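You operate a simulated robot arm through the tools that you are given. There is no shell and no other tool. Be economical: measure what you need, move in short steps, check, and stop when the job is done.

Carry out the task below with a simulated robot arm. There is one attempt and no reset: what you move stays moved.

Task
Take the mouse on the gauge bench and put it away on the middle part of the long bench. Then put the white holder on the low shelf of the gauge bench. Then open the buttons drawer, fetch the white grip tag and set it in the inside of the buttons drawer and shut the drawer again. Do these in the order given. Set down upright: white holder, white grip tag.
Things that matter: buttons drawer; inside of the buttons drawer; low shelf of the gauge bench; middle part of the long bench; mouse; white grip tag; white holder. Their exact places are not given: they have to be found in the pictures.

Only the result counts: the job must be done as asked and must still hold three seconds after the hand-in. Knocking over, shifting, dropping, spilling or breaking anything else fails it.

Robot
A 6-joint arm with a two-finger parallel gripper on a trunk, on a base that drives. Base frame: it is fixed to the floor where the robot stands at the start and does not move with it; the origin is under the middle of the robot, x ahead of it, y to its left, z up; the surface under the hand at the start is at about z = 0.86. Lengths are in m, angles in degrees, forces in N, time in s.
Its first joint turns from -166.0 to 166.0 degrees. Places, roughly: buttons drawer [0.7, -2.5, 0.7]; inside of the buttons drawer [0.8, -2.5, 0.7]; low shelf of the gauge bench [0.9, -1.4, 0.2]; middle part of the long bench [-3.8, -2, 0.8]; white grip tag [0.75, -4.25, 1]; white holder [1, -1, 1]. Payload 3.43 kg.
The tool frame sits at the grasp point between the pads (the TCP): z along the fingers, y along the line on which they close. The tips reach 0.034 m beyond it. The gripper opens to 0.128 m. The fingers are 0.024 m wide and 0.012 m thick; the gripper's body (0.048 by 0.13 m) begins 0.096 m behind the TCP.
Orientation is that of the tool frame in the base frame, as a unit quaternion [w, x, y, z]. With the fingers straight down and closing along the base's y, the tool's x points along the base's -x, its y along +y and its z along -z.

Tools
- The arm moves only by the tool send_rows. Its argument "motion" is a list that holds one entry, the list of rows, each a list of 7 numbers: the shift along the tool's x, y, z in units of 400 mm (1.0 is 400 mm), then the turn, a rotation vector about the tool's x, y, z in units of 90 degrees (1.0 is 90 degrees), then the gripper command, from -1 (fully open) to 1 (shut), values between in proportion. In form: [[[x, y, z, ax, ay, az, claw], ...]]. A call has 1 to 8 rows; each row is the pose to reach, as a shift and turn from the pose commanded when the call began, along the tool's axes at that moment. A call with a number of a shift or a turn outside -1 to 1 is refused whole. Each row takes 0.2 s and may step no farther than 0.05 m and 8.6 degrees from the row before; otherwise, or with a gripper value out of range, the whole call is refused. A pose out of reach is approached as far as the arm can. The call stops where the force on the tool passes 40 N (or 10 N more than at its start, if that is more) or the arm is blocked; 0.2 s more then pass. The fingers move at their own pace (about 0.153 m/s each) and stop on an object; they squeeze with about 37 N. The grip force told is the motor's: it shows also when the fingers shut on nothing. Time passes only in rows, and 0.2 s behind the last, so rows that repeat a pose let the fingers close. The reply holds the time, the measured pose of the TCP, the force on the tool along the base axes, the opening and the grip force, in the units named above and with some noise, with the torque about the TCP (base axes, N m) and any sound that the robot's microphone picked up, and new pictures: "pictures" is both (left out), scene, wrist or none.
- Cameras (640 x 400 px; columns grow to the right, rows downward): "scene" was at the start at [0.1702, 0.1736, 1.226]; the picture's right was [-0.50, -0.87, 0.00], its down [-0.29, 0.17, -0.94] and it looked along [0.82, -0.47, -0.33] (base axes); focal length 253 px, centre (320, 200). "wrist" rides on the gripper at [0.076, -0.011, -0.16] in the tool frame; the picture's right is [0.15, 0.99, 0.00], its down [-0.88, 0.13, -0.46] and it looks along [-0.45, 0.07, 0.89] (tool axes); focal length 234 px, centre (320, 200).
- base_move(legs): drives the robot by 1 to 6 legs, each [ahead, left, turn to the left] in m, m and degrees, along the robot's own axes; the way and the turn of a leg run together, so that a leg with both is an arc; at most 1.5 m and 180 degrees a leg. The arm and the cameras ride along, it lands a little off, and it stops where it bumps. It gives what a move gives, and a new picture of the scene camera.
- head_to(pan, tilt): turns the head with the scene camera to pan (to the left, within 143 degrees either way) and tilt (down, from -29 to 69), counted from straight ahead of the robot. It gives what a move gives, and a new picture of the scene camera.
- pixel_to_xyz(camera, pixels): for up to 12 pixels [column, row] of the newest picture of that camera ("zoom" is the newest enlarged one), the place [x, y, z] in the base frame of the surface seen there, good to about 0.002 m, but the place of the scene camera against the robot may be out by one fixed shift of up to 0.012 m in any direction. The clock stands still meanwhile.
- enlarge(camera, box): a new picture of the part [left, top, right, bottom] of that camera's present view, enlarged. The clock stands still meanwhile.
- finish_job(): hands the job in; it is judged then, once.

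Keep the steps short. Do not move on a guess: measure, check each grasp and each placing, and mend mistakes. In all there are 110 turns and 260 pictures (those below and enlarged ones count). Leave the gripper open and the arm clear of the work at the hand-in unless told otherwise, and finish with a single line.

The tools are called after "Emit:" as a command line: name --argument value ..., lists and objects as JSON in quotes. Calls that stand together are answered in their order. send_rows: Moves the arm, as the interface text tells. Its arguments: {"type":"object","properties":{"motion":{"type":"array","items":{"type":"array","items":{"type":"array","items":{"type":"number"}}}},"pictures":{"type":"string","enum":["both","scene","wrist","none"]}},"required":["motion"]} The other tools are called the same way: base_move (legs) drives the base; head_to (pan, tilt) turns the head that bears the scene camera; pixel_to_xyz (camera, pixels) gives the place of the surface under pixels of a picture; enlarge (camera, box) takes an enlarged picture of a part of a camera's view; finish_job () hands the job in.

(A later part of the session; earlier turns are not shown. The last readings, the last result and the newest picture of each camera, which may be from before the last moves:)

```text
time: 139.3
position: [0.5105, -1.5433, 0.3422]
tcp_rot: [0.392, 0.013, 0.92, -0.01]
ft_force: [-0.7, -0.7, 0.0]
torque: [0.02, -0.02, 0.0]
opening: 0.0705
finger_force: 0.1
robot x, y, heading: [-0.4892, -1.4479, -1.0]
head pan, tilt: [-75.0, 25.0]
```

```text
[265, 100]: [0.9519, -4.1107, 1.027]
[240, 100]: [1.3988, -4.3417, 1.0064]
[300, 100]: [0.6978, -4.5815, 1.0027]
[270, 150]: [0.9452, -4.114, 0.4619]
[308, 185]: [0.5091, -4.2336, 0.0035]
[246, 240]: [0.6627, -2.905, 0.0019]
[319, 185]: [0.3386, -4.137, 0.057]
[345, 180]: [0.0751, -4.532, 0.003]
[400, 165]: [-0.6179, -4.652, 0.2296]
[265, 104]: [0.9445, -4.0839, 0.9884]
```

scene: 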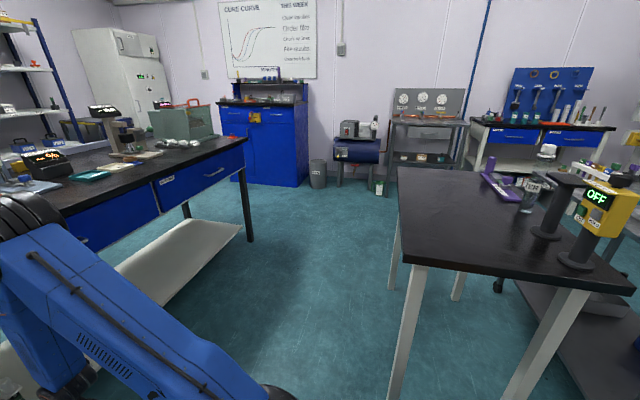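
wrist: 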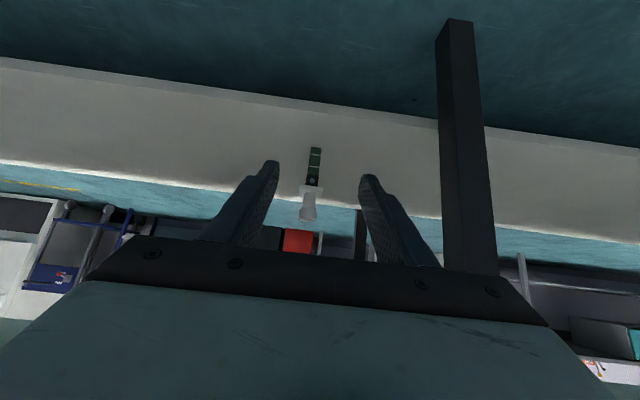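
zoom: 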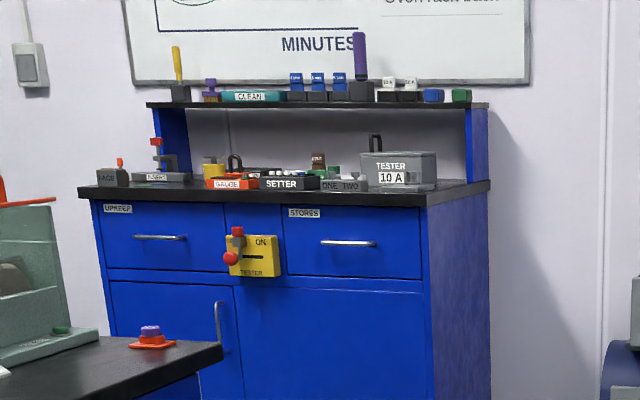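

Now retract the arm back and raise it for driving.

Emit:
send_rows --motion '[[[0.07, 0, -0.072, 0, 0, 0, -0.1], [0.14, 0, -0.144, 0, 0, 0, -0.1], [0.19, 0, -0.198, 0, 0, 0, -0.1], [0.11, 0, -0.278, 0, 0, 0, -0.1], [0.025, 0, -0.36, 0, 0, 0, -0.1], [-0.06, 0, -0.442, 0, 0, 0, -0.1], [-0.145, 0, -0.524, 0, 0, 0, -0.1], [-0.23, 0, -0.606, 0, 0, 0, -0.1]]]' --pictures "none"

Emit:
send_rows --motion '[[[-0.085, 0, -0.082, 0, 0, 0, -0.1], [-0.17, 0, -0.164, 0, 0, 0, -0.1], [-0.255, 0, -0.246, 0, 0, 0, -0.1], [-0.34, 0, -0.328, 0, 0, 0, -0.1], [-0.425, 0, -0.41, 0, 0, 0, -0.1], [-0.51, 0, -0.492, 0, 0, 0, -0.1], [-0.595, 0, -0.574, 0, 0, 0, -0.1], [-0.68, 0, -0.656, 0, 0, 0, -0.1]]]' --pictures "scene"

```text
time: 141.1
position: [0.4005, -1.5379, 0.5772]
tcp_rot: [0.391, 0.014, 0.92, -0.01]
ft_force: [0.7, -0.4, -0.1]
torque: [-0.01, 0.02, -0.03]
opening: 0.0705
finger_force: 0.1
robot x, y, heading: [-0.4922, -1.4443, -0.9]
head pan, tilt: [-75.0, 25.0]
```

```text
time: 142.9
position: [0.3966, -1.5337, 0.96]
tcp_rot: [0.39, 0.013, 0.921, -0.01]
ft_force: [-0.2, 0.7, 0.0]
torque: [-0.01, -0.05, -0.03]
opening: 0.0703
finger_force: 0.1
robot x, y, heading: [-0.4933, -1.4444, -1.0]
head pan, tilt: [-75.0, 25.0]
```

scene: 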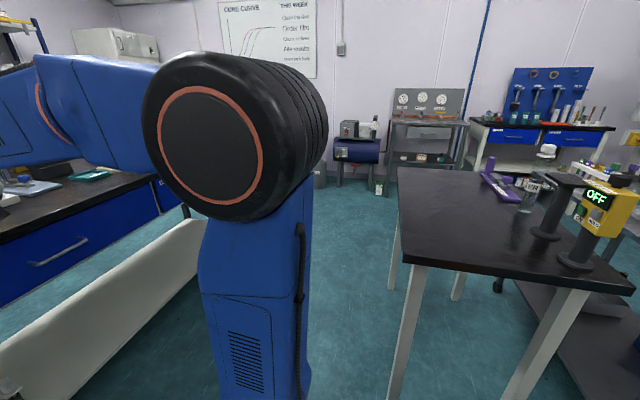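

Emit:
send_rows --motion '[[[0.013, 0, -0.103, 0, 0, 0, -0.1], [0.026, 0, -0.206, 0, 0, 0, -0.1], [0.039, 0, -0.31, 0, 0, 0, -0.1], [0.052, 0, -0.413, 0, 0, 0, -0.1], [0.065, 0, -0.517, 0, 0, 0, -0.1], [0.077, 0, -0.62, 0, 0, 0, -0.1]]]' --pictures "none"

Emit:
base_move --legs '[[0.29, 0, 0], [0, 0, -89], [0, 0.22, 0]]'

```text
time: 144.3
position: [0.197, -1.5292, 1.109]
tcp_rot: [0.392, 0.014, 0.92, -0.01]
ft_force: [0.2, 0.8, -0.3]
torque: [0.01, 0.01, 0.0]
opening: 0.0701
finger_force: 0.1
robot x, y, heading: [-0.49, -1.4406, -1.1]
head pan, tilt: [-75.0, 25.0]
```

```text
time: 151.3
position: [-0.0142, -2.1282, 1.1081]
tcp_rot: [0.281, 0.635, 0.666, -0.273]
ft_force: [0.0, 0.2, -0.5]
torque: [-0.04, 0.02, 0.0]
opening: 0.0704
finger_force: 0.0
robot x, y, heading: [0.0146, -1.4344, -86.8]
head pan, tilt: [-75.0, 25.0]
```

scene: 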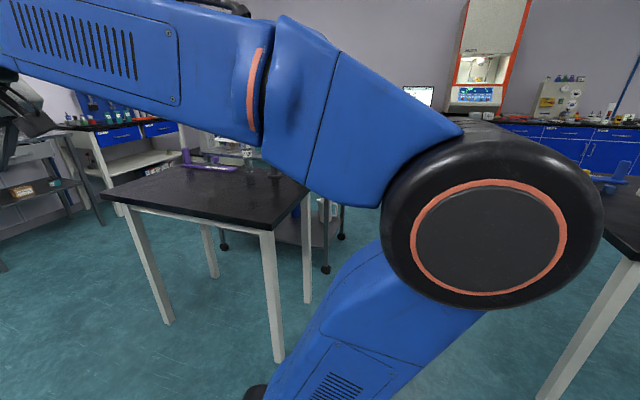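

Straighten and drive ahead (−y) to y≈−3.1, then turn left to face +x.

Emit:
base_move --legs '[[0, 0, -3.2], [1.5, 0, 0], [0.15, -0.08, 0], [0, 0, 90]]'

Emit:
head_to --pan 15 --tilt 35

```text
time: 164.0
position: [0.6226, -3.1229, 1.1092]
tcp_rot: [0.393, -0.004, 0.92, -0.002]
ft_force: [0.2, -0.3, 0.1]
torque: [-0.03, 0.02, 0.01]
opening: 0.0705
finger_force: 0.0
robot x, y, heading: [-0.0701, -3.0607, 1.2]
head pan, tilt: [-75.0, 25.0]
```

scene: 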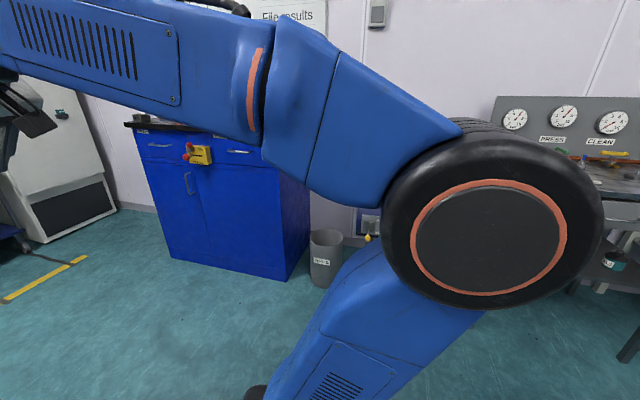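

```text
time: 165.6
position: [0.6227, -3.1227, 1.1098]
tcp_rot: [0.392, -0.004, 0.92, -0.002]
ft_force: [-0.3, 0.0, 0.2]
torque: [0.0, 0.02, -0.01]
opening: 0.0704
finger_force: 0.0
robot x, y, heading: [-0.0682, -3.0641, 1.1]
head pan, tilt: [15.0, 35.0]
```

scene: 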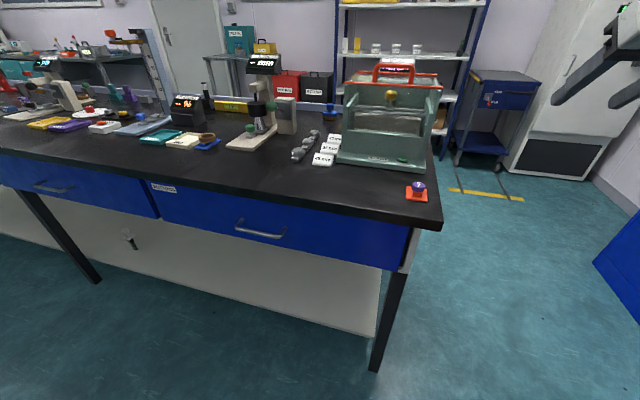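

Good view of the drawer. The holder still stands at (130,240). Measure the handle bar.

Emit:
enlarge --camera "scene" --box '[200, 190, 320, 270]'

Emit:
pixel_to_xyz --camera "zoom" --pixels '[[190, 192], [220, 206], [260, 220], [320, 238], [380, 248], [430, 250], [300, 231], [340, 243], [200, 170], [440, 215]]'

```text
5.00 times, centred on (260, 230) of scene
```

zoom: 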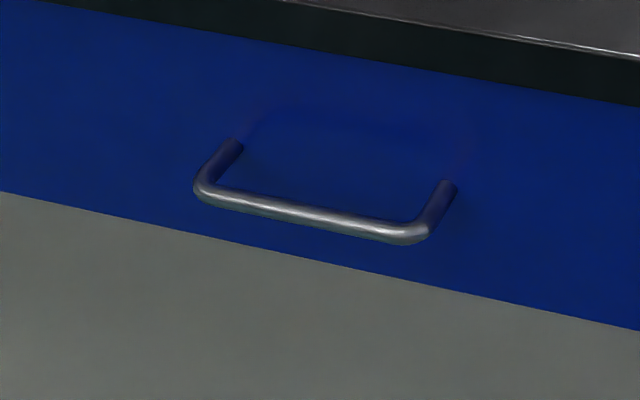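

```text
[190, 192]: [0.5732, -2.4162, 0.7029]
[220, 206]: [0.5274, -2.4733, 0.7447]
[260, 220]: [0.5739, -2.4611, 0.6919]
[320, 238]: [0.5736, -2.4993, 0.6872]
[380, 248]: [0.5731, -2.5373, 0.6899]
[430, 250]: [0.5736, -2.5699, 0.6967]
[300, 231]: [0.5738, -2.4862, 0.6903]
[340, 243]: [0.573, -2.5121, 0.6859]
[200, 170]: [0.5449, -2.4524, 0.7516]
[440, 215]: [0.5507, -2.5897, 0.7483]
```

Emit:
pixel_to_xyz --camera "zoom" --pixels '[[280, 206], [280, 213], [320, 212], [320, 218], [320, 224], [370, 224], [370, 232], [405, 233], [205, 190]]'

```text
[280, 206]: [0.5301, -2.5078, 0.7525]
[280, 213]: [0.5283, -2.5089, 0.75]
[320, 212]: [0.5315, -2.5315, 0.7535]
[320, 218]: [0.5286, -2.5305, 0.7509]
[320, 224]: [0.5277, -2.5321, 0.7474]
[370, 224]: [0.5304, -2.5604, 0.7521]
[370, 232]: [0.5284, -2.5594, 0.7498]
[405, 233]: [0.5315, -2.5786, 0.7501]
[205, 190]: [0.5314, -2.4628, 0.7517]
```

Bar centre (corrected for the scene camera's offset seen at the holder) ≈(0.525,−2.52,0.744). First swing left at height and level the tool.

Emit:
send_rows --motion '[[[0, 0.11, 0, 0, -0.061, 0, 0], [0, 0.22, 0, 0, -0.122, 0, 0], [0, 0.33, 0, 0, -0.183, 0, 0], [0, 0.44, 0, 0, -0.244, 0, 0], [0, 0.55, 0, 0, -0.305, 0, 0], [0, 0.66, 0, 0, -0.366, 0, 0], [0, 0.77, 0, 0, -0.427, 0, 0], [0, 0.88, 0, 0, -0.488, 0, 0]]]' --pictures "scene"

```text
time: 167.4
position: [0.6197, -2.7734, 1.1106]
tcp_rot: [0.708, -0.004, 0.706, 0.0]
ft_force: [0.0, -1.2, 0.1]
torque: [0.03, 0.07, 0.03]
opening: 0.0641
finger_force: 0.1
robot x, y, heading: [-0.0688, -3.0651, 1.0]
head pan, tilt: [15.0, 35.0]
```

scene: 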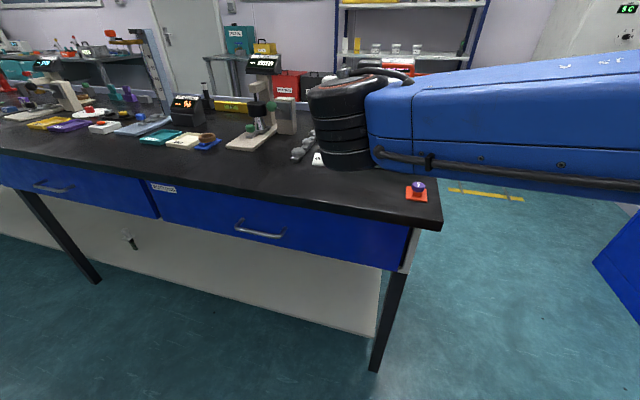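

Emit:
pixel_to_xyz --camera "scene" --pixels '[[345, 110], [345, 160], [400, 120], [500, 120], [600, 120], [365, 70], [390, 72]]'

Emit:
send_rows --motion '[[[0, 0, 0, 0, 0, 0.05, 0]]]' --pictures "wrist"

```text
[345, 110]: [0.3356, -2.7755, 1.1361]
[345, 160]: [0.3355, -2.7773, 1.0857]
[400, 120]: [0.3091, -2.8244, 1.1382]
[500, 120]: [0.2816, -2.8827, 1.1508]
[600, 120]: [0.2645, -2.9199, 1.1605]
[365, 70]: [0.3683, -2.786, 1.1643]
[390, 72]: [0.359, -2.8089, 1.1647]
```

```text
time: 167.8
position: [0.6203, -2.7714, 1.1079]
tcp_rot: [0.707, 0.023, 0.706, 0.027]
ft_force: [0.4, 0.2, -0.2]
torque: [-0.01, -0.01, 0.0]
opening: 0.064
finger_force: 0.0
robot x, y, heading: [-0.0668, -3.064, 1.3]
head pan, tilt: [15.0, 35.0]
```

wrist: 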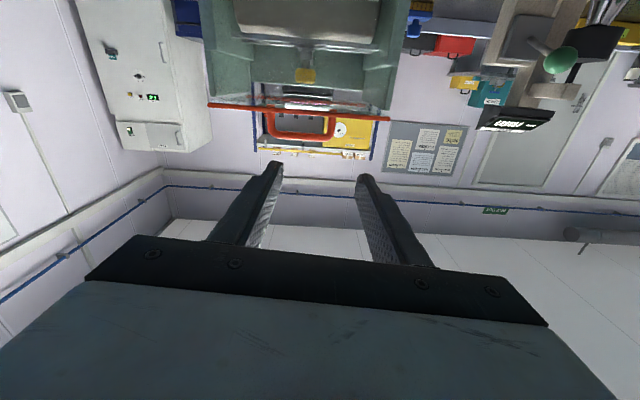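

Continue: go left 0.25, back 0.2, rolling the gripper so that the fingers close vertically.

Emit:
send_rows --motion '[[[0.006, 0.078, -0.063, 0, 0, 0.092, 0], [0.012, 0.156, -0.126, 0, 0, 0.184, 0], [0.018, 0.234, -0.19, 0, 0, 0.276, 0], [0.025, 0.312, -0.253, 0, 0, 0.368, 0], [0.031, 0.39, -0.316, 0, 0, 0.46, 0], [0.037, 0.468, -0.38, 0, 0, 0.552, 0], [0.043, 0.546, -0.44, 0, 0, 0.644, 0], [0.05, 0.625, -0.5, 0, 0, 0.736, 0]]]' --pictures "scene"

```text
time: 169.6
position: [0.4179, -2.5217, 1.1065]
tcp_rot: [0.577, 0.405, 0.578, 0.411]
ft_force: [-0.9, -0.8, 1.4]
torque: [-0.01, 0.08, 0.05]
opening: 0.0639
finger_force: 0.1
robot x, y, heading: [-0.0678, -3.0598, 1.3]
head pan, tilt: [15.0, 35.0]
```

scene: 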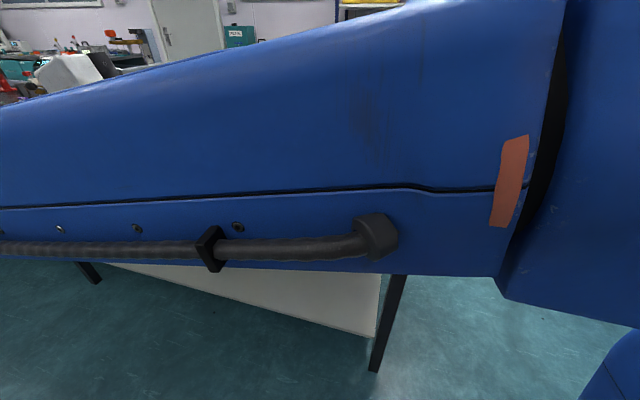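

Now descend 0.36 to handle height, finishing the roll.

Emit:
send_rows --motion '[[[0.037, -0.106, 0, 0, 0, 0.027, 0], [0.074, -0.212, 0, 0, 0, 0.054, 0], [0.111, -0.318, 0, 0, 0, 0.081, 0], [0.148, -0.424, 0, 0, 0, 0.108, 0], [0.185, -0.53, 0, 0, 0, 0.135, 0], [0.222, -0.637, 0, 0, 0, 0.162, 0], [0.26, -0.743, 0, 0, 0, 0.189, 0], [0.297, -0.85, 0, 0, 0, 0.214, 0]]]'

```text
time: 171.4
position: [0.4434, -2.3747, 1.0864]
tcp_rot: [0.533, 0.473, 0.567, 0.412]
ft_force: [0.4, 0.6, 0.4]
torque: [-0.01, -0.03, -0.01]
opening: 0.064
finger_force: 0.0
out of reach, approached as far as the arm can: row 1, 2, 3, 4, 5, 6, 7, 8
robot x, y, heading: [-0.0702, -3.0638, 1.4]
head pan, tilt: [15.0, 35.0]
```

scene: 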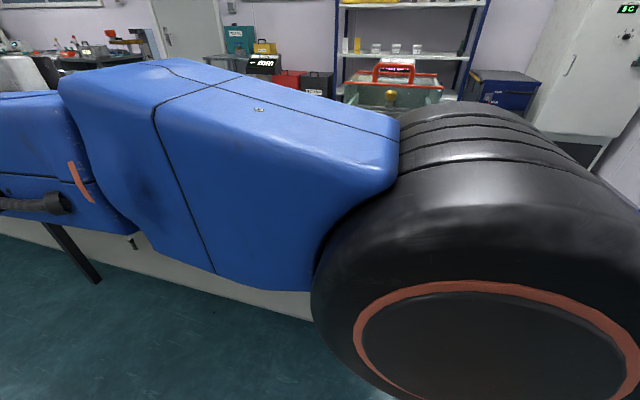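
wrist: 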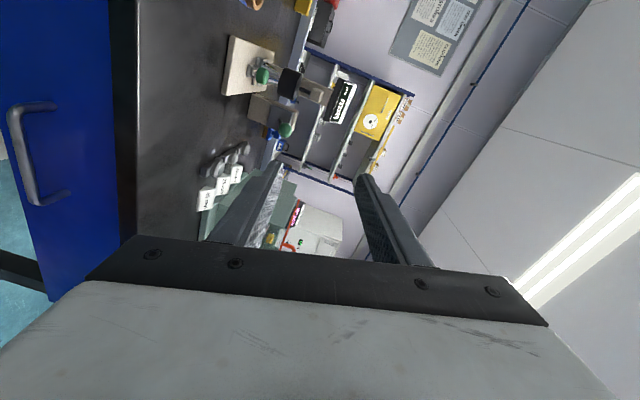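

That pose is out of reach for this stance; the bar can as well be gripped from a diagonal direction. I'll swing the arm back in front of the robot, then stand diagonally facing the handle.

Emit:
send_rows --motion '[[[-0.118, -0.026, 0.004, 0, 0, 0, 0], [-0.236, -0.052, 0.009, 0, 0, 0, 0], [-0.354, -0.078, 0.013, 0, 0, 0, 0], [-0.472, -0.104, 0.018, 0, 0, 0, 0], [-0.59, -0.13, 0.022, 0, 0, 0, 0], [-0.708, -0.156, 0.027, 0, 0, 0, 0], [-0.826, -0.182, 0.031, 0, 0, 0, 0], [-0.944, -0.208, 0.036, 0, 0, 0, 0]]]' --pictures "scene"

```text
time: 173.2
position: [0.4647, -2.7732, 1.1231]
tcp_rot: [0.533, 0.467, 0.579, 0.403]
ft_force: [0.2, 0.1, -0.4]
torque: [-0.02, -0.05, -0.07]
opening: 0.0639
finger_force: 0.1
out of reach, approached as far as the arm can: row 1, 2, 3, 4, 5, 6, 7, 8
robot x, y, heading: [-0.0658, -3.063, 1.1]
head pan, tilt: [15.0, 35.0]
```

scene: 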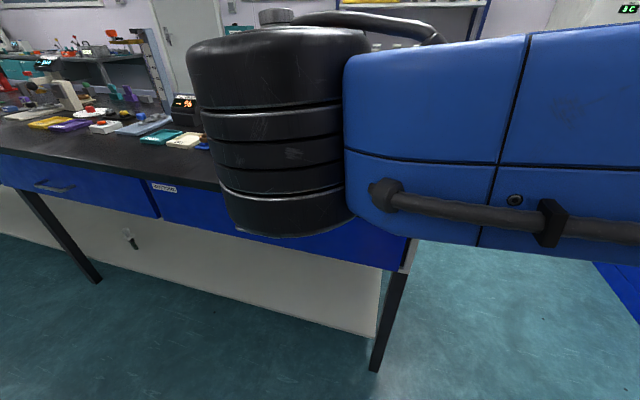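

Emit:
send_rows --motion '[[[-0.1, -0.016, 0.064, 0, 0, 0, 0], [-0.2, -0.032, 0.128, 0, 0, 0, 0], [-0.3, -0.048, 0.192, 0, 0, 0, 0], [-0.4, -0.064, 0.256, 0, 0, 0, 0], [-0.5, -0.08, 0.32, 0, 0, 0, 0], [-0.6, -0.096, 0.384, 0, 0, 0, 0], [-0.7, -0.112, 0.448, 0, 0, 0, 0], [-0.8, -0.128, 0.512, 0, 0, 0, 0]]]' --pictures "scene"

```text
time: 175.0
position: [0.6612, -3.1022, 1.1248]
tcp_rot: [0.53, 0.468, 0.572, 0.415]
ft_force: [1.1, -7.1, 0.0]
torque: [0.06, 0.0, 0.74]
opening: 0.0643
finger_force: 0.1
robot x, y, heading: [-0.0701, -3.0665, 1.2]
head pan, tilt: [15.0, 35.0]
```

scene: 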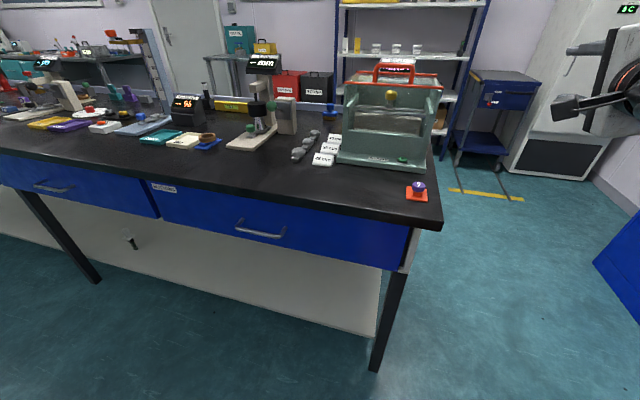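

Arm is in front of the robot again. Trim orientation (12° roll, 5° pitch), then reposition the base diagonally to about (−0.39,−3.2), heading 40°.

Emit:
send_rows --motion '[[[0, 0, 0, -0.03, 0, 0.068, 0], [0, 0, 0, -0.057, 0, 0.135, 0], [0, 0, 0, -0.057, 0, 0.135, 0]]]' --pictures "none"

Emit:
base_move --legs '[[-0.32, 0, 0], [0, -0.14, 0], [0, 0, 39]]'

Emit:
head_to --pan -5 --tilt 30

```text
time: 175.8
position: [0.6536, -3.1119, 1.1383]
tcp_rot: [0.503, 0.508, 0.5, 0.488]
ft_force: [0.3, 0.0, 0.0]
torque: [0.0, -0.01, 0.0]
opening: 0.0641
finger_force: 0.0
out of reach, approached as far as the arm can: row 2, 3
robot x, y, heading: [-0.0722, -3.0639, 0.9]
head pan, tilt: [15.0, 35.0]
```

```text
time: 180.8
position: [0.1954, -2.7879, 1.1386]
tcp_rot: [0.308, 0.308, 0.643, 0.63]
ft_force: [0.2, 0.1, -0.4]
torque: [-0.02, 0.0, 0.02]
opening: 0.0642
finger_force: 0.0
robot x, y, heading: [-0.3908, -3.2163, 40.8]
head pan, tilt: [15.0, 35.0]
```

scene: 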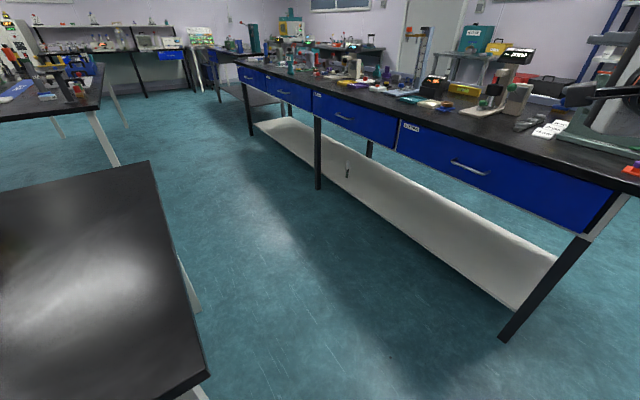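

```text
time: 181.6
position: [0.1956, -2.7872, 1.14]
tcp_rot: [0.308, 0.307, 0.643, 0.63]
ft_force: [0.0, 0.0, -0.1]
torque: [0.03, 0.0, 0.02]
opening: 0.064
finger_force: 0.0
robot x, y, heading: [-0.3913, -3.2157, 41.1]
head pan, tilt: [-5.0, 30.0]
```

scene: 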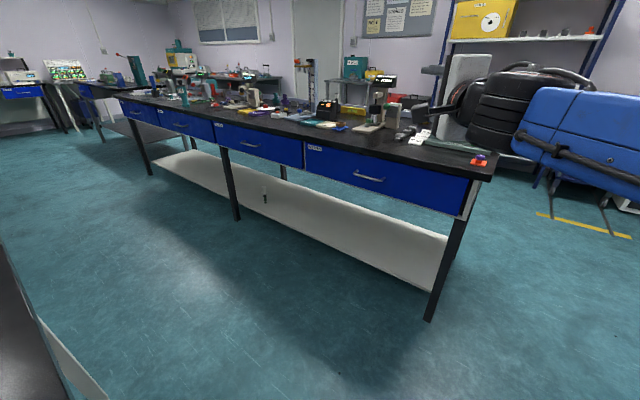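

Tool is level, pointing 38° left of +x, closing vertically. Lower toward handle height while going slightly forward.

Emit:
send_rows --motion '[[[0, -0.1, 0.05, 0, 0, 0, 0], [0, -0.2, 0.1, 0, 0, 0, 0], [0, -0.3, 0.15, 0, 0, 0, 0], [0, -0.4, 0.2, 0, 0, 0, 0], [0, -0.5, 0.25, 0, 0, 0, 0], [0, -0.6, 0.3, 0, 0, 0, 0], [0, -0.7, 0.35, 0, 0, 0, 0], [0, -0.8, 0.4, 0, 0, 0, 0]]]'

```text
time: 183.4
position: [0.3171, -2.6935, 0.8181]
tcp_rot: [0.309, 0.307, 0.643, 0.631]
ft_force: [0.8, 1.2, 0.3]
torque: [0.0, 0.05, 0.01]
opening: 0.0639
finger_force: 0.1
out of reach, approached as far as the arm can: row 1, 2
robot x, y, heading: [-0.3883, -3.2144, 40.6]
head pan, tilt: [-5.0, 30.0]
```

scene: 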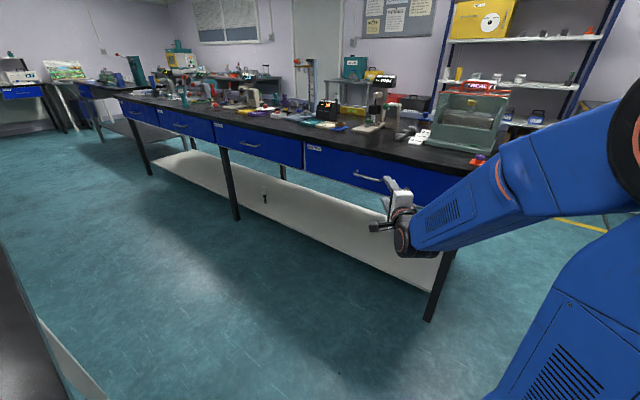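
wrist: 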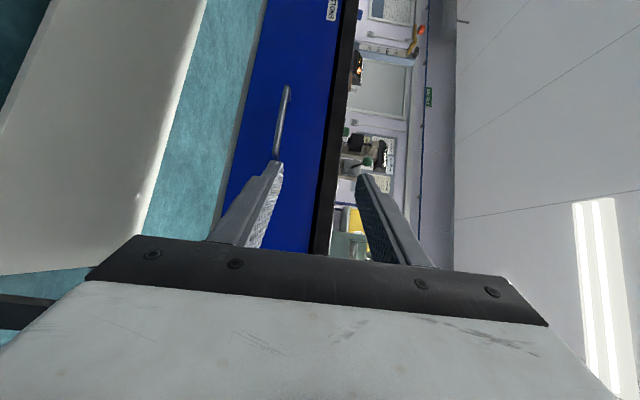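

Emit:
pixel_to_xyz --camera "wrist" --pixels '[[288, 92], [284, 105], [281, 118], [278, 130], [276, 145], [276, 153], [284, 120], [300, 120], [260, 120]]'

```text
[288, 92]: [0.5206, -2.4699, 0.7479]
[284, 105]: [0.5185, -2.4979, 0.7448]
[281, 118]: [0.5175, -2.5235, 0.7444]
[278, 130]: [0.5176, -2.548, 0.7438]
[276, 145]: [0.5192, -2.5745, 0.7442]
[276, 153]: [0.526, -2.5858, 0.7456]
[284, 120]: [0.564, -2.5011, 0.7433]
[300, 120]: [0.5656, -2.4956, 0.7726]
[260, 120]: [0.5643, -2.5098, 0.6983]
```

Wrist reading: bar centre (0.522,−2.52,0.744). Align in height and push forward around the bar.

Emit:
send_rows --motion '[[[0.01, -0.09, 0.02, 0, 0, 0, 0], [0.02, -0.1735, 0.06, 0, 0, 0, 0], [0.0315, -0.1735, 0.17, 0, 0, 0, 0], [0.0315, -0.1735, 0.28, 0, 0, 0, 0], [0.0315, -0.1735, 0.39, 0, 0, 0, 0], [0.0315, -0.1735, 0.5, 0, 0, 0, 0], [0.0315, -0.1735, 0.59, 0, 0, 0, 0], [0.0315, -0.1735, 0.645, 0, 0, 0, 0]]]'

```text
time: 185.2
position: [0.5123, -2.527, 0.7415]
tcp_rot: [0.308, 0.306, 0.644, 0.63]
ft_force: [0.0, -0.4, 0.2]
torque: [-0.01, 0.01, 0.02]
opening: 0.064
finger_force: 0.0
robot x, y, heading: [-0.3883, -3.2127, 41.1]
head pan, tilt: [-5.0, 30.0]
```

scene: 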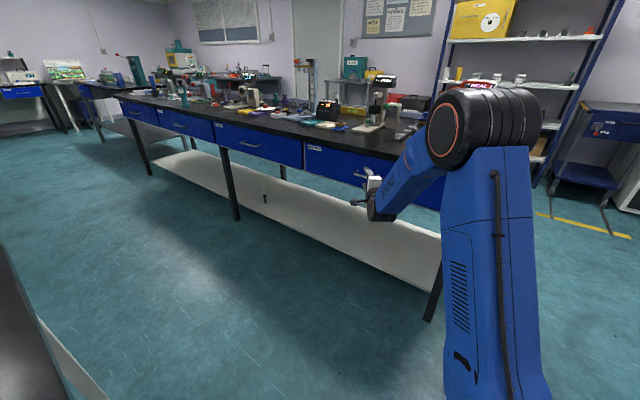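
wrist: 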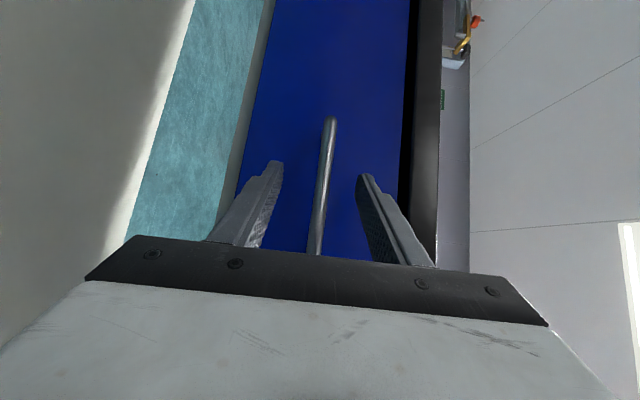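

Bar is between the fingers. Close, then pull 0.09 m toward −x and see.

Emit:
send_rows --motion '[[[0, 0, 0, 0, 0, 0, 1], [0, 0, 0, 0, 0, 0, 1], [0, 0, 0, 0, 0, 0, 1], [0.0465, 0, -0.0587, 0, 0, 0, 1], [0.093, 0, -0.1175, 0, 0, 0, 1], [0.1395, 0, -0.176, 0, 0, 0, 1]]]'

```text
time: 186.6
position: [0.4234, -2.5276, 0.7446]
tcp_rot: [0.308, 0.306, 0.643, 0.631]
ft_force: [2.0, 34.7, 18.3]
torque: [1.56, -0.23, 0.87]
opening: 0.0123
finger_force: 44.9
robot x, y, heading: [-0.3879, -3.2145, 41.0]
head pan, tilt: [-5.0, 30.0]
```

scene: 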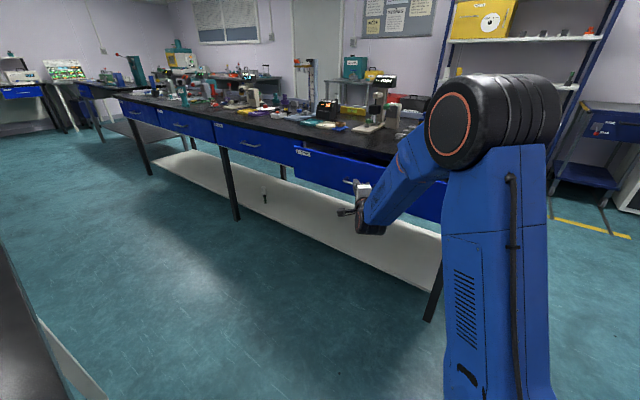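
wrist: 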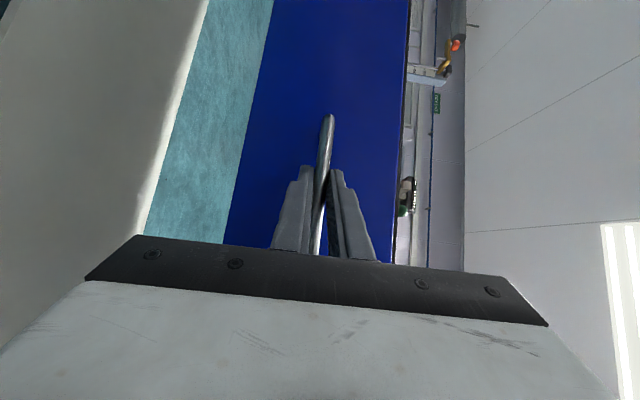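

The drawer opens. There's side load (35 N in y), so I'll release, raise 3 mm, re-grip and go on pulling.

Emit:
send_rows --motion '[[[0, 0, 0, 0, 0, 0, 0.5], [0, 0.008, 0, 0, 0, 0, 0.5], [0, 0.008, 0, 0, 0, 0, 1], [0, 0.008, 0, 0, 0, 0, 1], [0, 0.008, 0, 0, 0, 0, 1]]]' --pictures "none"

Emit:
send_rows --motion '[[[0.0465, 0, -0.0587, 0, 0, 0, 1], [0.093, 0, -0.1175, 0, 0, 0, 1], [0.1395, 0, -0.176, 0, 0, 0, 1]]]' --pictures "none"

```text
time: 187.8
position: [0.4244, -2.5285, 0.7438]
tcp_rot: [0.307, 0.309, 0.643, 0.629]
ft_force: [-0.9, -20.7, -24.9]
torque: [1.12, 0.31, -0.11]
opening: 0.0121
finger_force: 45.2
robot x, y, heading: [-0.3884, -3.2135, 40.9]
head pan, tilt: [-5.0, 30.0]
```

```text
time: 188.6
position: [0.3335, -2.5282, 0.7435]
tcp_rot: [0.308, 0.307, 0.643, 0.631]
ft_force: [0.1, -11.2, -24.2]
torque: [1.16, 0.24, 1.19]
opening: 0.0118
finger_force: 45.1
robot x, y, heading: [-0.3884, -3.2161, 41.0]
head pan, tilt: [-5.0, 30.0]
```

Open 0.18 now. Pull another 0.11.

Emit:
send_rows --motion '[[[0.0465, -0.002, -0.0587, 0, 0, 0, 1], [0.093, -0.003, -0.1175, 0, 0, 0, 1], [0.1395, -0.004, -0.176, 0, 0, 0, 1], [0.17, -0.004, -0.215, 0, 0, 0, 1]]]'

```text
time: 189.6
position: [0.2255, -2.5276, 0.7445]
tcp_rot: [0.308, 0.308, 0.642, 0.632]
ft_force: [1.3, -35.8, -12.9]
torque: [1.21, 0.16, -0.43]
opening: 0.0122
finger_force: 45.3
robot x, y, heading: [-0.3904, -3.2162, 40.8]
head pan, tilt: [-5.0, 30.0]
```

scene: 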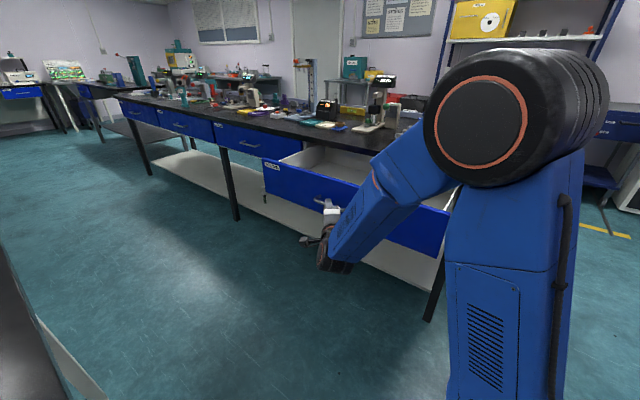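
wrist: 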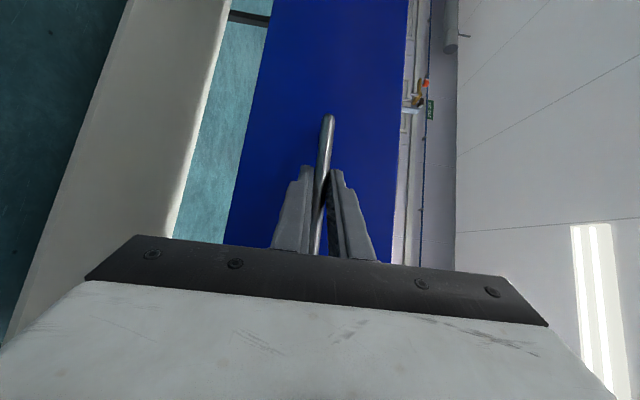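

Drawer open about 0.29 m. Release the handle and back the base off.

Emit:
send_rows --motion '[[[0, 0, 0, 0, 0, 0, 0.5], [0, 0, 0, 0, 0, 0, 0], [0, 0, 0, 0, 0, 0, 0], [0, 0, -0.08, 0, 0, 0, 0]]]' --pictures "none"

Emit:
base_move --legs '[[-0.22, 0, 0]]'

Emit:
head_to --pan 0 --tilt 25

```text
time: 190.6
position: [0.1989, -2.5467, 0.7454]
tcp_rot: [0.309, 0.308, 0.643, 0.63]
ft_force: [-0.3, 0.3, -0.3]
torque: [0.0, -0.03, -0.01]
opening: 0.0639
finger_force: 0.0
robot x, y, heading: [-0.3932, -3.211, 40.6]
head pan, tilt: [-5.0, 30.0]
```

```text
time: 192.3
position: [0.0375, -2.6956, 0.7453]
tcp_rot: [0.31, 0.31, 0.641, 0.629]
ft_force: [-0.3, 0.3, -0.2]
torque: [-0.01, 0.02, -0.01]
opening: 0.0641
finger_force: 0.1
robot x, y, heading: [-0.5542, -3.3546, 40.4]
head pan, tilt: [-5.0, 30.0]
```

scene: 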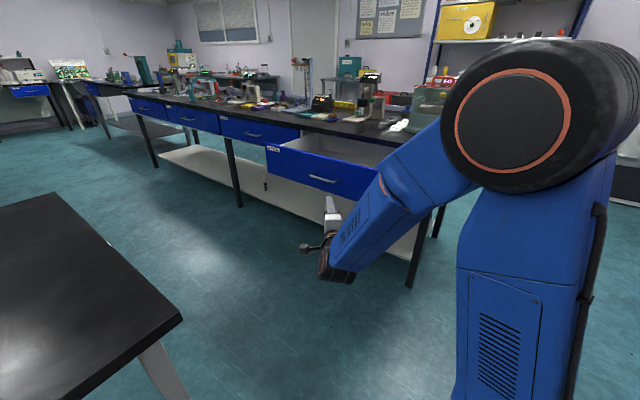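

```text
time: 192.9
position: [0.0374, -2.695, 0.746]
tcp_rot: [0.311, 0.31, 0.642, 0.629]
ft_force: [-0.2, -0.4, 0.1]
torque: [-0.01, 0.01, 0.01]
opening: 0.064
finger_force: 0.1
robot x, y, heading: [-0.5603, -3.3569, 40.5]
head pan, tilt: [0.0, 25.0]
```

scene: 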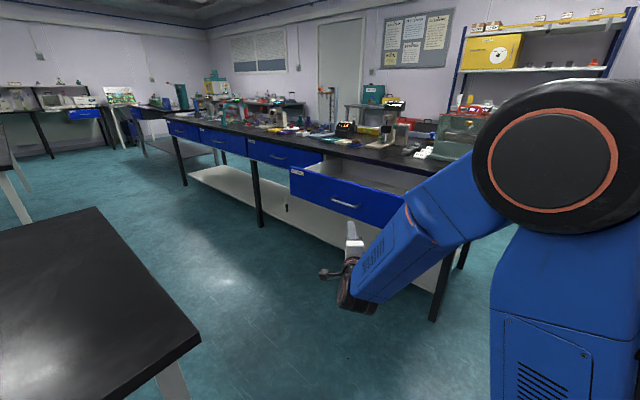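

Turn right 60° to clear, then raise the arm and bring the tool back to pointing down.

Emit:
base_move --legs '[[0, 0, -60]]'

Emit:
send_rows --motion '[[[0, 0.1, 0, 0, 0, -0.09, 0], [0, 0.2, 0, 0, 0, -0.18, 0], [0, 0.3, 0, 0, 0, -0.27, 0], [0, 0.4, 0, 0, 0, -0.36, 0], [0, 0.5, 0, 0, 0, -0.45, 0], [0, 0.6, 0, 0, 0, -0.54, 0], [0, 0.7, 0, 0, 0, -0.63, 0], [0, 0.8, 0, 0, 0, -0.72, 0]]]' --pictures "none"

```text
time: 195.9
position: [0.3155, -3.5296, 0.7471]
tcp_rot: [0.581, 0.587, 0.405, 0.393]
ft_force: [0.4, -0.3, -0.2]
torque: [0.03, -0.04, 0.0]
opening: 0.0639
finger_force: 0.1
robot x, y, heading: [-0.5577, -3.3598, -18.8]
head pan, tilt: [0.0, 25.0]
```

scene: 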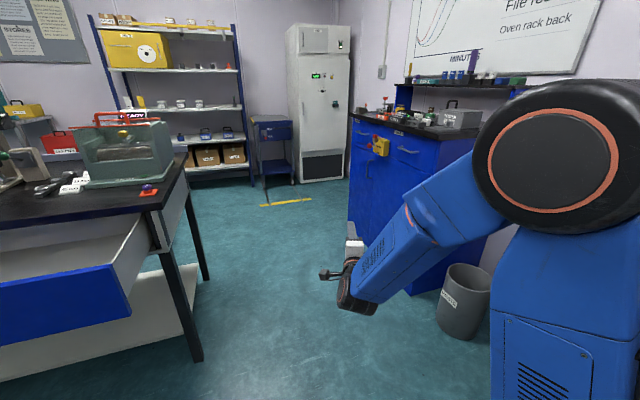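

```text
time: 197.8
position: [0.3231, -3.5297, 1.0676]
tcp_rot: [0.701, 0.278, 0.656, 0.021]
ft_force: [0.3, 0.2, 0.2]
torque: [-0.01, -0.02, 0.01]
opening: 0.064
finger_force: 0.1
robot x, y, heading: [-0.555, -3.3591, -18.8]
head pan, tilt: [0.0, 25.0]
```

Emit:
send_rows --motion '[[[0, 0, 0, 0, 0, -0.09, 0], [0, 0, 0, 0, 0, -0.18, 0], [0, 0, 0, 0, 0, -0.275, 0]]]' --pictures "none"

Emit:
send_rows --motion '[[[0, 0, 0, 0, 0.09, 0, 0], [-0.03, 0, -0.03, 0, 0.18, 0, 0], [-0.06, 0, -0.06, 0, 0.27, 0, 0], [-0.09, 0, -0.09, 0, 0.36, 0, 0], [-0.12, 0, -0.12, 0, 0.45, 0, 0], [-0.15, 0, -0.15, 0, 0.54, 0, 0], [-0.18, 0, -0.18, 0, 0.63, 0, 0], [-0.2, 0, -0.2, 0, 0.72, 0, 0]]]' --pictures "scene"

```text
time: 198.6
position: [0.3225, -3.5278, 1.0671]
tcp_rot: [0.69, 0.131, 0.7, -0.13]
ft_force: [-0.3, 0.5, 0.2]
torque: [0.0, -0.02, 0.03]
opening: 0.0641
finger_force: 0.0
robot x, y, heading: [-0.5595, -3.3553, -18.8]
head pan, tilt: [0.0, 25.0]
```

```text
time: 200.3
position: [0.2456, -3.4804, 1.1459]
tcp_rot: [0.216, 0.186, 0.956, -0.069]
ft_force: [-0.5, -0.3, -0.4]
torque: [0.0, -0.02, -0.01]
opening: 0.0639
finger_force: 0.1
out of reach, approached as far as the arm can: row 8
robot x, y, heading: [-0.5557, -3.3568, -18.6]
head pan, tilt: [0.0, 25.0]
```

scene: 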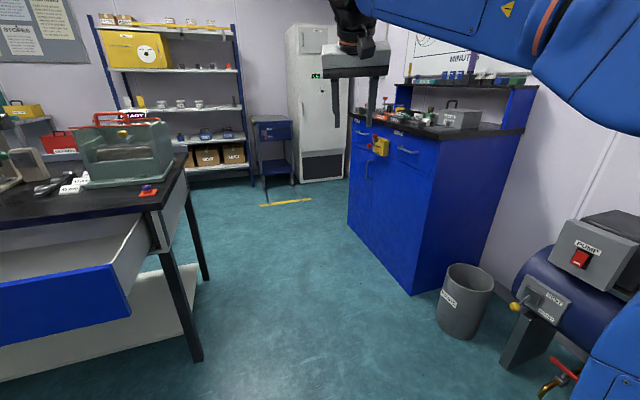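

Emit:
enlarge --camera "scene" --box '[340, 60, 560, 170]'

Emit:
pixel_to_xyz --camera "scene" --pixels '[[380, 130], [440, 137], [410, 293], [520, 132], [465, 285], [468, 75], [520, 82], [65, 320], [130, 310], [110, 260], [80, 235], [20, 262]]'

```text
2.91 times, centred on (450, 115) of scene
```

zoom: 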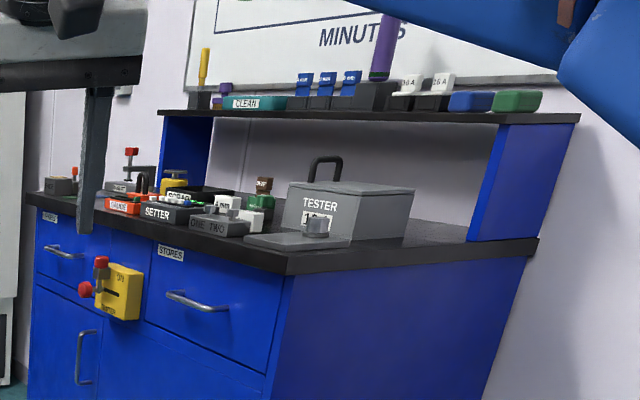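

```text
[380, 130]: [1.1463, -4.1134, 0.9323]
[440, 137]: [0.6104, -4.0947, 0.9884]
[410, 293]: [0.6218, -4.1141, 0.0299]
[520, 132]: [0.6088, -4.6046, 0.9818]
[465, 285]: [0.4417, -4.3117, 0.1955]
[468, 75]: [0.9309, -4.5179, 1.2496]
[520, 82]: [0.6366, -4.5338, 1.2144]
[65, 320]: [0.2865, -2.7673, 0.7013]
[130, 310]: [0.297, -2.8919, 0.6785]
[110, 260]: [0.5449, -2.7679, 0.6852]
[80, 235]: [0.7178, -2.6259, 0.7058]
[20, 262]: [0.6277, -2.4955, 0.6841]
```

Cabinet counter z≈0.985, x>0.61, front y≈−4.10; white items stand on the counter. Turn to face −y, then sidestep to x≈0.35.

Emit:
base_move --legs '[[0, 0, -71.4], [0, 0.9, 0]]'

Emit:
head_to --pan 25 --tilt 15

```text
time: 208.1
position: [0.4891, -4.1304, 1.1463]
tcp_rot: [0.138, 0.7, 0.676, -0.181]
ft_force: [0.2, -0.5, 0.1]
torque: [0.03, 0.01, 0.0]
opening: 0.0639
finger_force: 0.1
robot x, y, heading: [0.3275, -3.3377, -88.6]
head pan, tilt: [0.0, 25.0]
```

scene: 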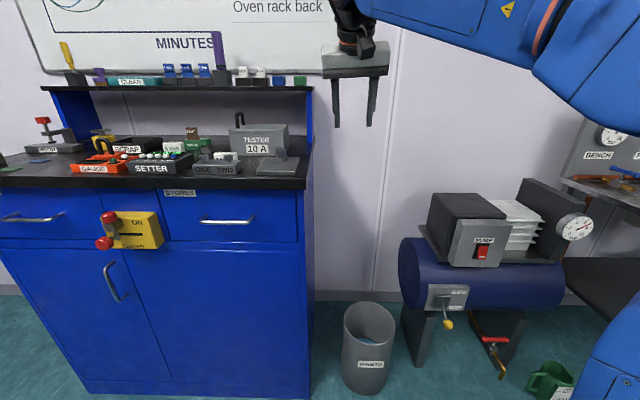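

```text
time: 209.0
position: [0.4896, -4.1301, 1.1443]
tcp_rot: [0.138, 0.701, 0.676, -0.182]
ft_force: [-0.1, 0.2, 0.0]
torque: [0.02, 0.03, 0.02]
opening: 0.0639
finger_force: 0.0
robot x, y, heading: [0.3315, -3.3374, -88.8]
head pan, tilt: [25.0, 15.0]
```

scene: 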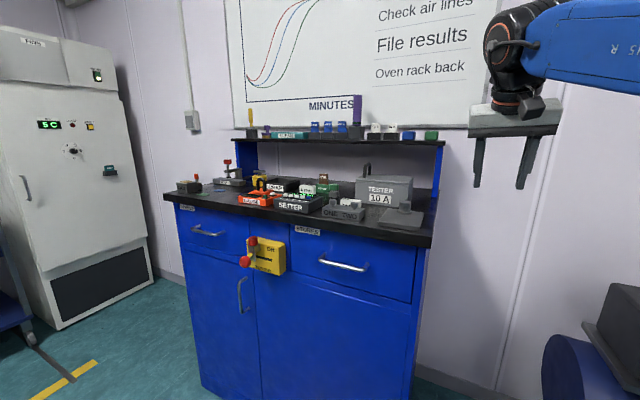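

Emit:
enlarge --camera "scene" --box '[210, 120, 450, 250]'

Emit:
enlarge --camera "scene" --box '[320, 150, 440, 230]'

```text
2.67 times, centred on (330, 185) of scene
```

zoom: 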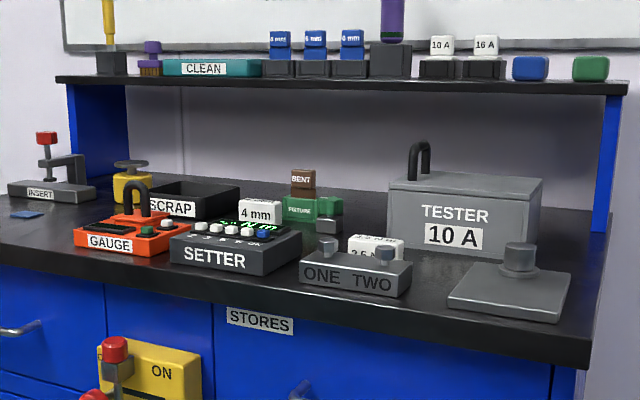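

```text
5.00 times, centred on (380, 190) of scene
```

zoom: 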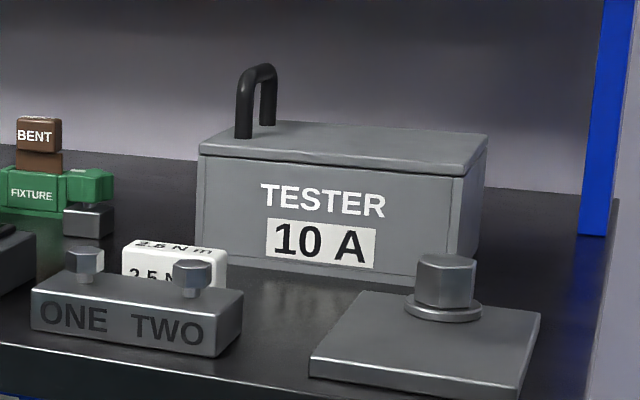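

Candidates: white "2.5 N m" block behind ONE TWO, and white "4 mm" block. Measure both.

Emit:
pixel_to_xyz --camera "zoom" --pixels '[[150, 245], [200, 250], [150, 270], [130, 262], [215, 262], [110, 325], [450, 350], [320, 220], [30, 260]]'

Emit:
pixel_to_xyz --camera "scene" --pixels '[[307, 199], [307, 195], [303, 203], [324, 178], [330, 193], [375, 130], [391, 130], [355, 189]]'

```text
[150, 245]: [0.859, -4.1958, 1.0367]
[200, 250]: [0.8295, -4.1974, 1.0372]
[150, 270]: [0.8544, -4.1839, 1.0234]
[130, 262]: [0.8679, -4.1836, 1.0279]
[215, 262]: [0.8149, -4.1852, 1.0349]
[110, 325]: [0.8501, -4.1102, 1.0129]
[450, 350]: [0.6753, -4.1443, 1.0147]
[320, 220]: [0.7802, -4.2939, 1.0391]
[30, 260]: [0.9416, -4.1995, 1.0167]
```

```text
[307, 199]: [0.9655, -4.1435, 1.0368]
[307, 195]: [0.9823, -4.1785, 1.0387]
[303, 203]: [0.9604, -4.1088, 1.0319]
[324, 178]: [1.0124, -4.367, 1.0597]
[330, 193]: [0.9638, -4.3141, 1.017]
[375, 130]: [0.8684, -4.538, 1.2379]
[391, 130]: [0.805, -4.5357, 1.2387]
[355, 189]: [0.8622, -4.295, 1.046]
```

Emit:
enlarge --camera "wrist" --box '[0, 0, 640, 400]'

```text
1.00 times, centred on (320, 200) of wrist (not enlarged: the box is as wide or as high as the picture)
```

zoom: 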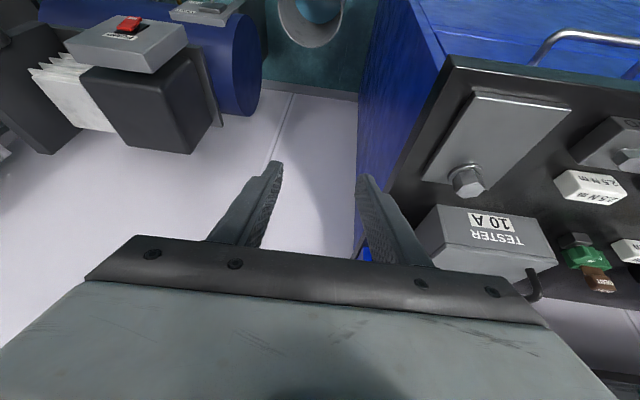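

Move the wrist camera over the counter for a top view.

Emit:
send_rows --motion '[[[0.003, 0.0, -0.08, 0, 0, 0, 0], [0.006, 0.05, -0.16, 0, 0, 0, 0], [0.01, 0.16, -0.2, 0, 0, 0, 0], [0.013, 0.28, -0.22, 0, 0, 0, 0], [0.017, 0.4, -0.23, 0, 0, 0, 0], [0.02, 0.52, -0.23, 0, 0, 0, 0], [0.024, 0.64, -0.23, 0, 0, 0, 0], [0.024, 0.75, -0.23, 0, 0, 0, 0]]]' --pictures "wrist"

Emit:
enlarge --camera "wrist" --box '[160, 60, 480, 260]'

```text
time: 210.8
position: [0.7923, -4.0924, 1.2048]
tcp_rot: [0.14, 0.7, 0.676, -0.181]
ft_force: [0.2, 1.3, 0.8]
torque: [0.0, -0.03, 0.05]
opening: 0.0638
finger_force: 0.0
out of reach, approached as far as the arm can: row 8
robot x, y, heading: [0.3303, -3.3345, -88.7]
head pan, tilt: [25.0, 15.0]
```

wrist: 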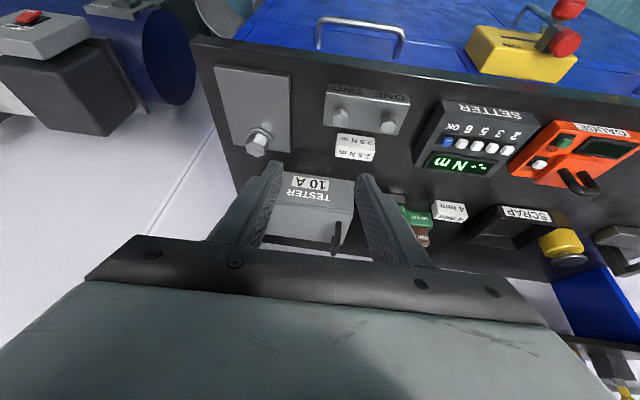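

```text
2.00 times, centred on (320, 160) of wrist
```

zoom: 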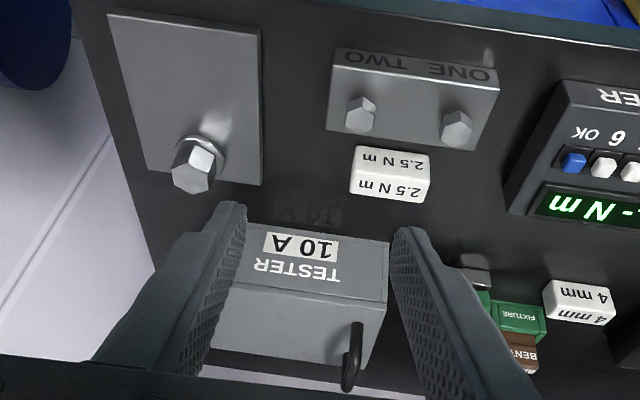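

Object places seem rounded to 0.25; check which white tag fits (0.75,−4.25,1), measuring both with the wrist camera.

Emit:
pixel_to_xyz --camera "zoom" --pixels '[[358, 150], [428, 158], [352, 190], [424, 198], [390, 162], [390, 188], [580, 290], [580, 312], [400, 135], [395, 235], [340, 235]]'

```text
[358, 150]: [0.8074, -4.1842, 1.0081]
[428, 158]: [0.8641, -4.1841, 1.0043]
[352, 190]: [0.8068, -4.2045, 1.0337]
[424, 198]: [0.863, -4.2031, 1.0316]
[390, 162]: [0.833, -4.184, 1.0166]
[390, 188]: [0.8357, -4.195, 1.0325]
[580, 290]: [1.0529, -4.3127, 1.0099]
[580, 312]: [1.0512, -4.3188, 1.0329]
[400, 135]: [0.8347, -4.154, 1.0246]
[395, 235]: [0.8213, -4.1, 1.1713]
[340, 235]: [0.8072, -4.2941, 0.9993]
```

The "2.5 N m" tag at (0.836,−4.197), top z 1.033 is the match. Set the tool vertical first.

Emit:
send_rows --motion '[[[0, 0, 0, 0, 0.075, 0, -0.3], [0, 0, 0, 0, 0.15, 0, -0.4], [0, 0, 0, 0, 0.22, 0, -0.5], [0, 0, 0, 0, 0.29, 0, -0.5], [0, 0, 0, 0, 0.29, 0, -0.5]]]' --pictures "wrist"

```text
time: 212.0
position: [0.7709, -4.0832, 1.1644]
tcp_rot: [0.075, 0.714, 0.686, -0.117]
ft_force: [0.3, 0.6, 0.8]
torque: [0.0, 0.01, -0.01]
opening: 0.096
finger_force: 0.0
out of reach, approached as far as the arm can: row 1, 2, 3, 4, 5
robot x, y, heading: [0.3281, -3.3405, -88.6]
head pan, tilt: [25.0, 15.0]
```

wrist: 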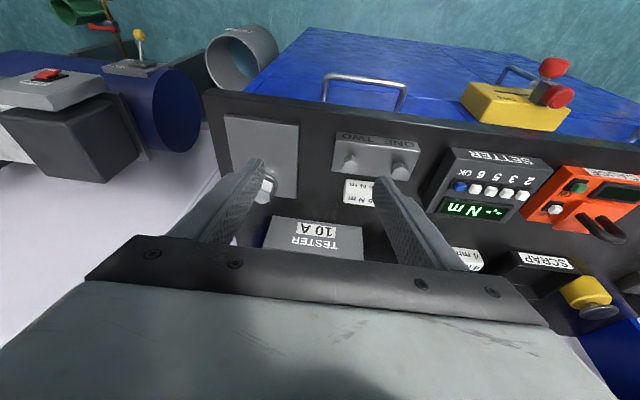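

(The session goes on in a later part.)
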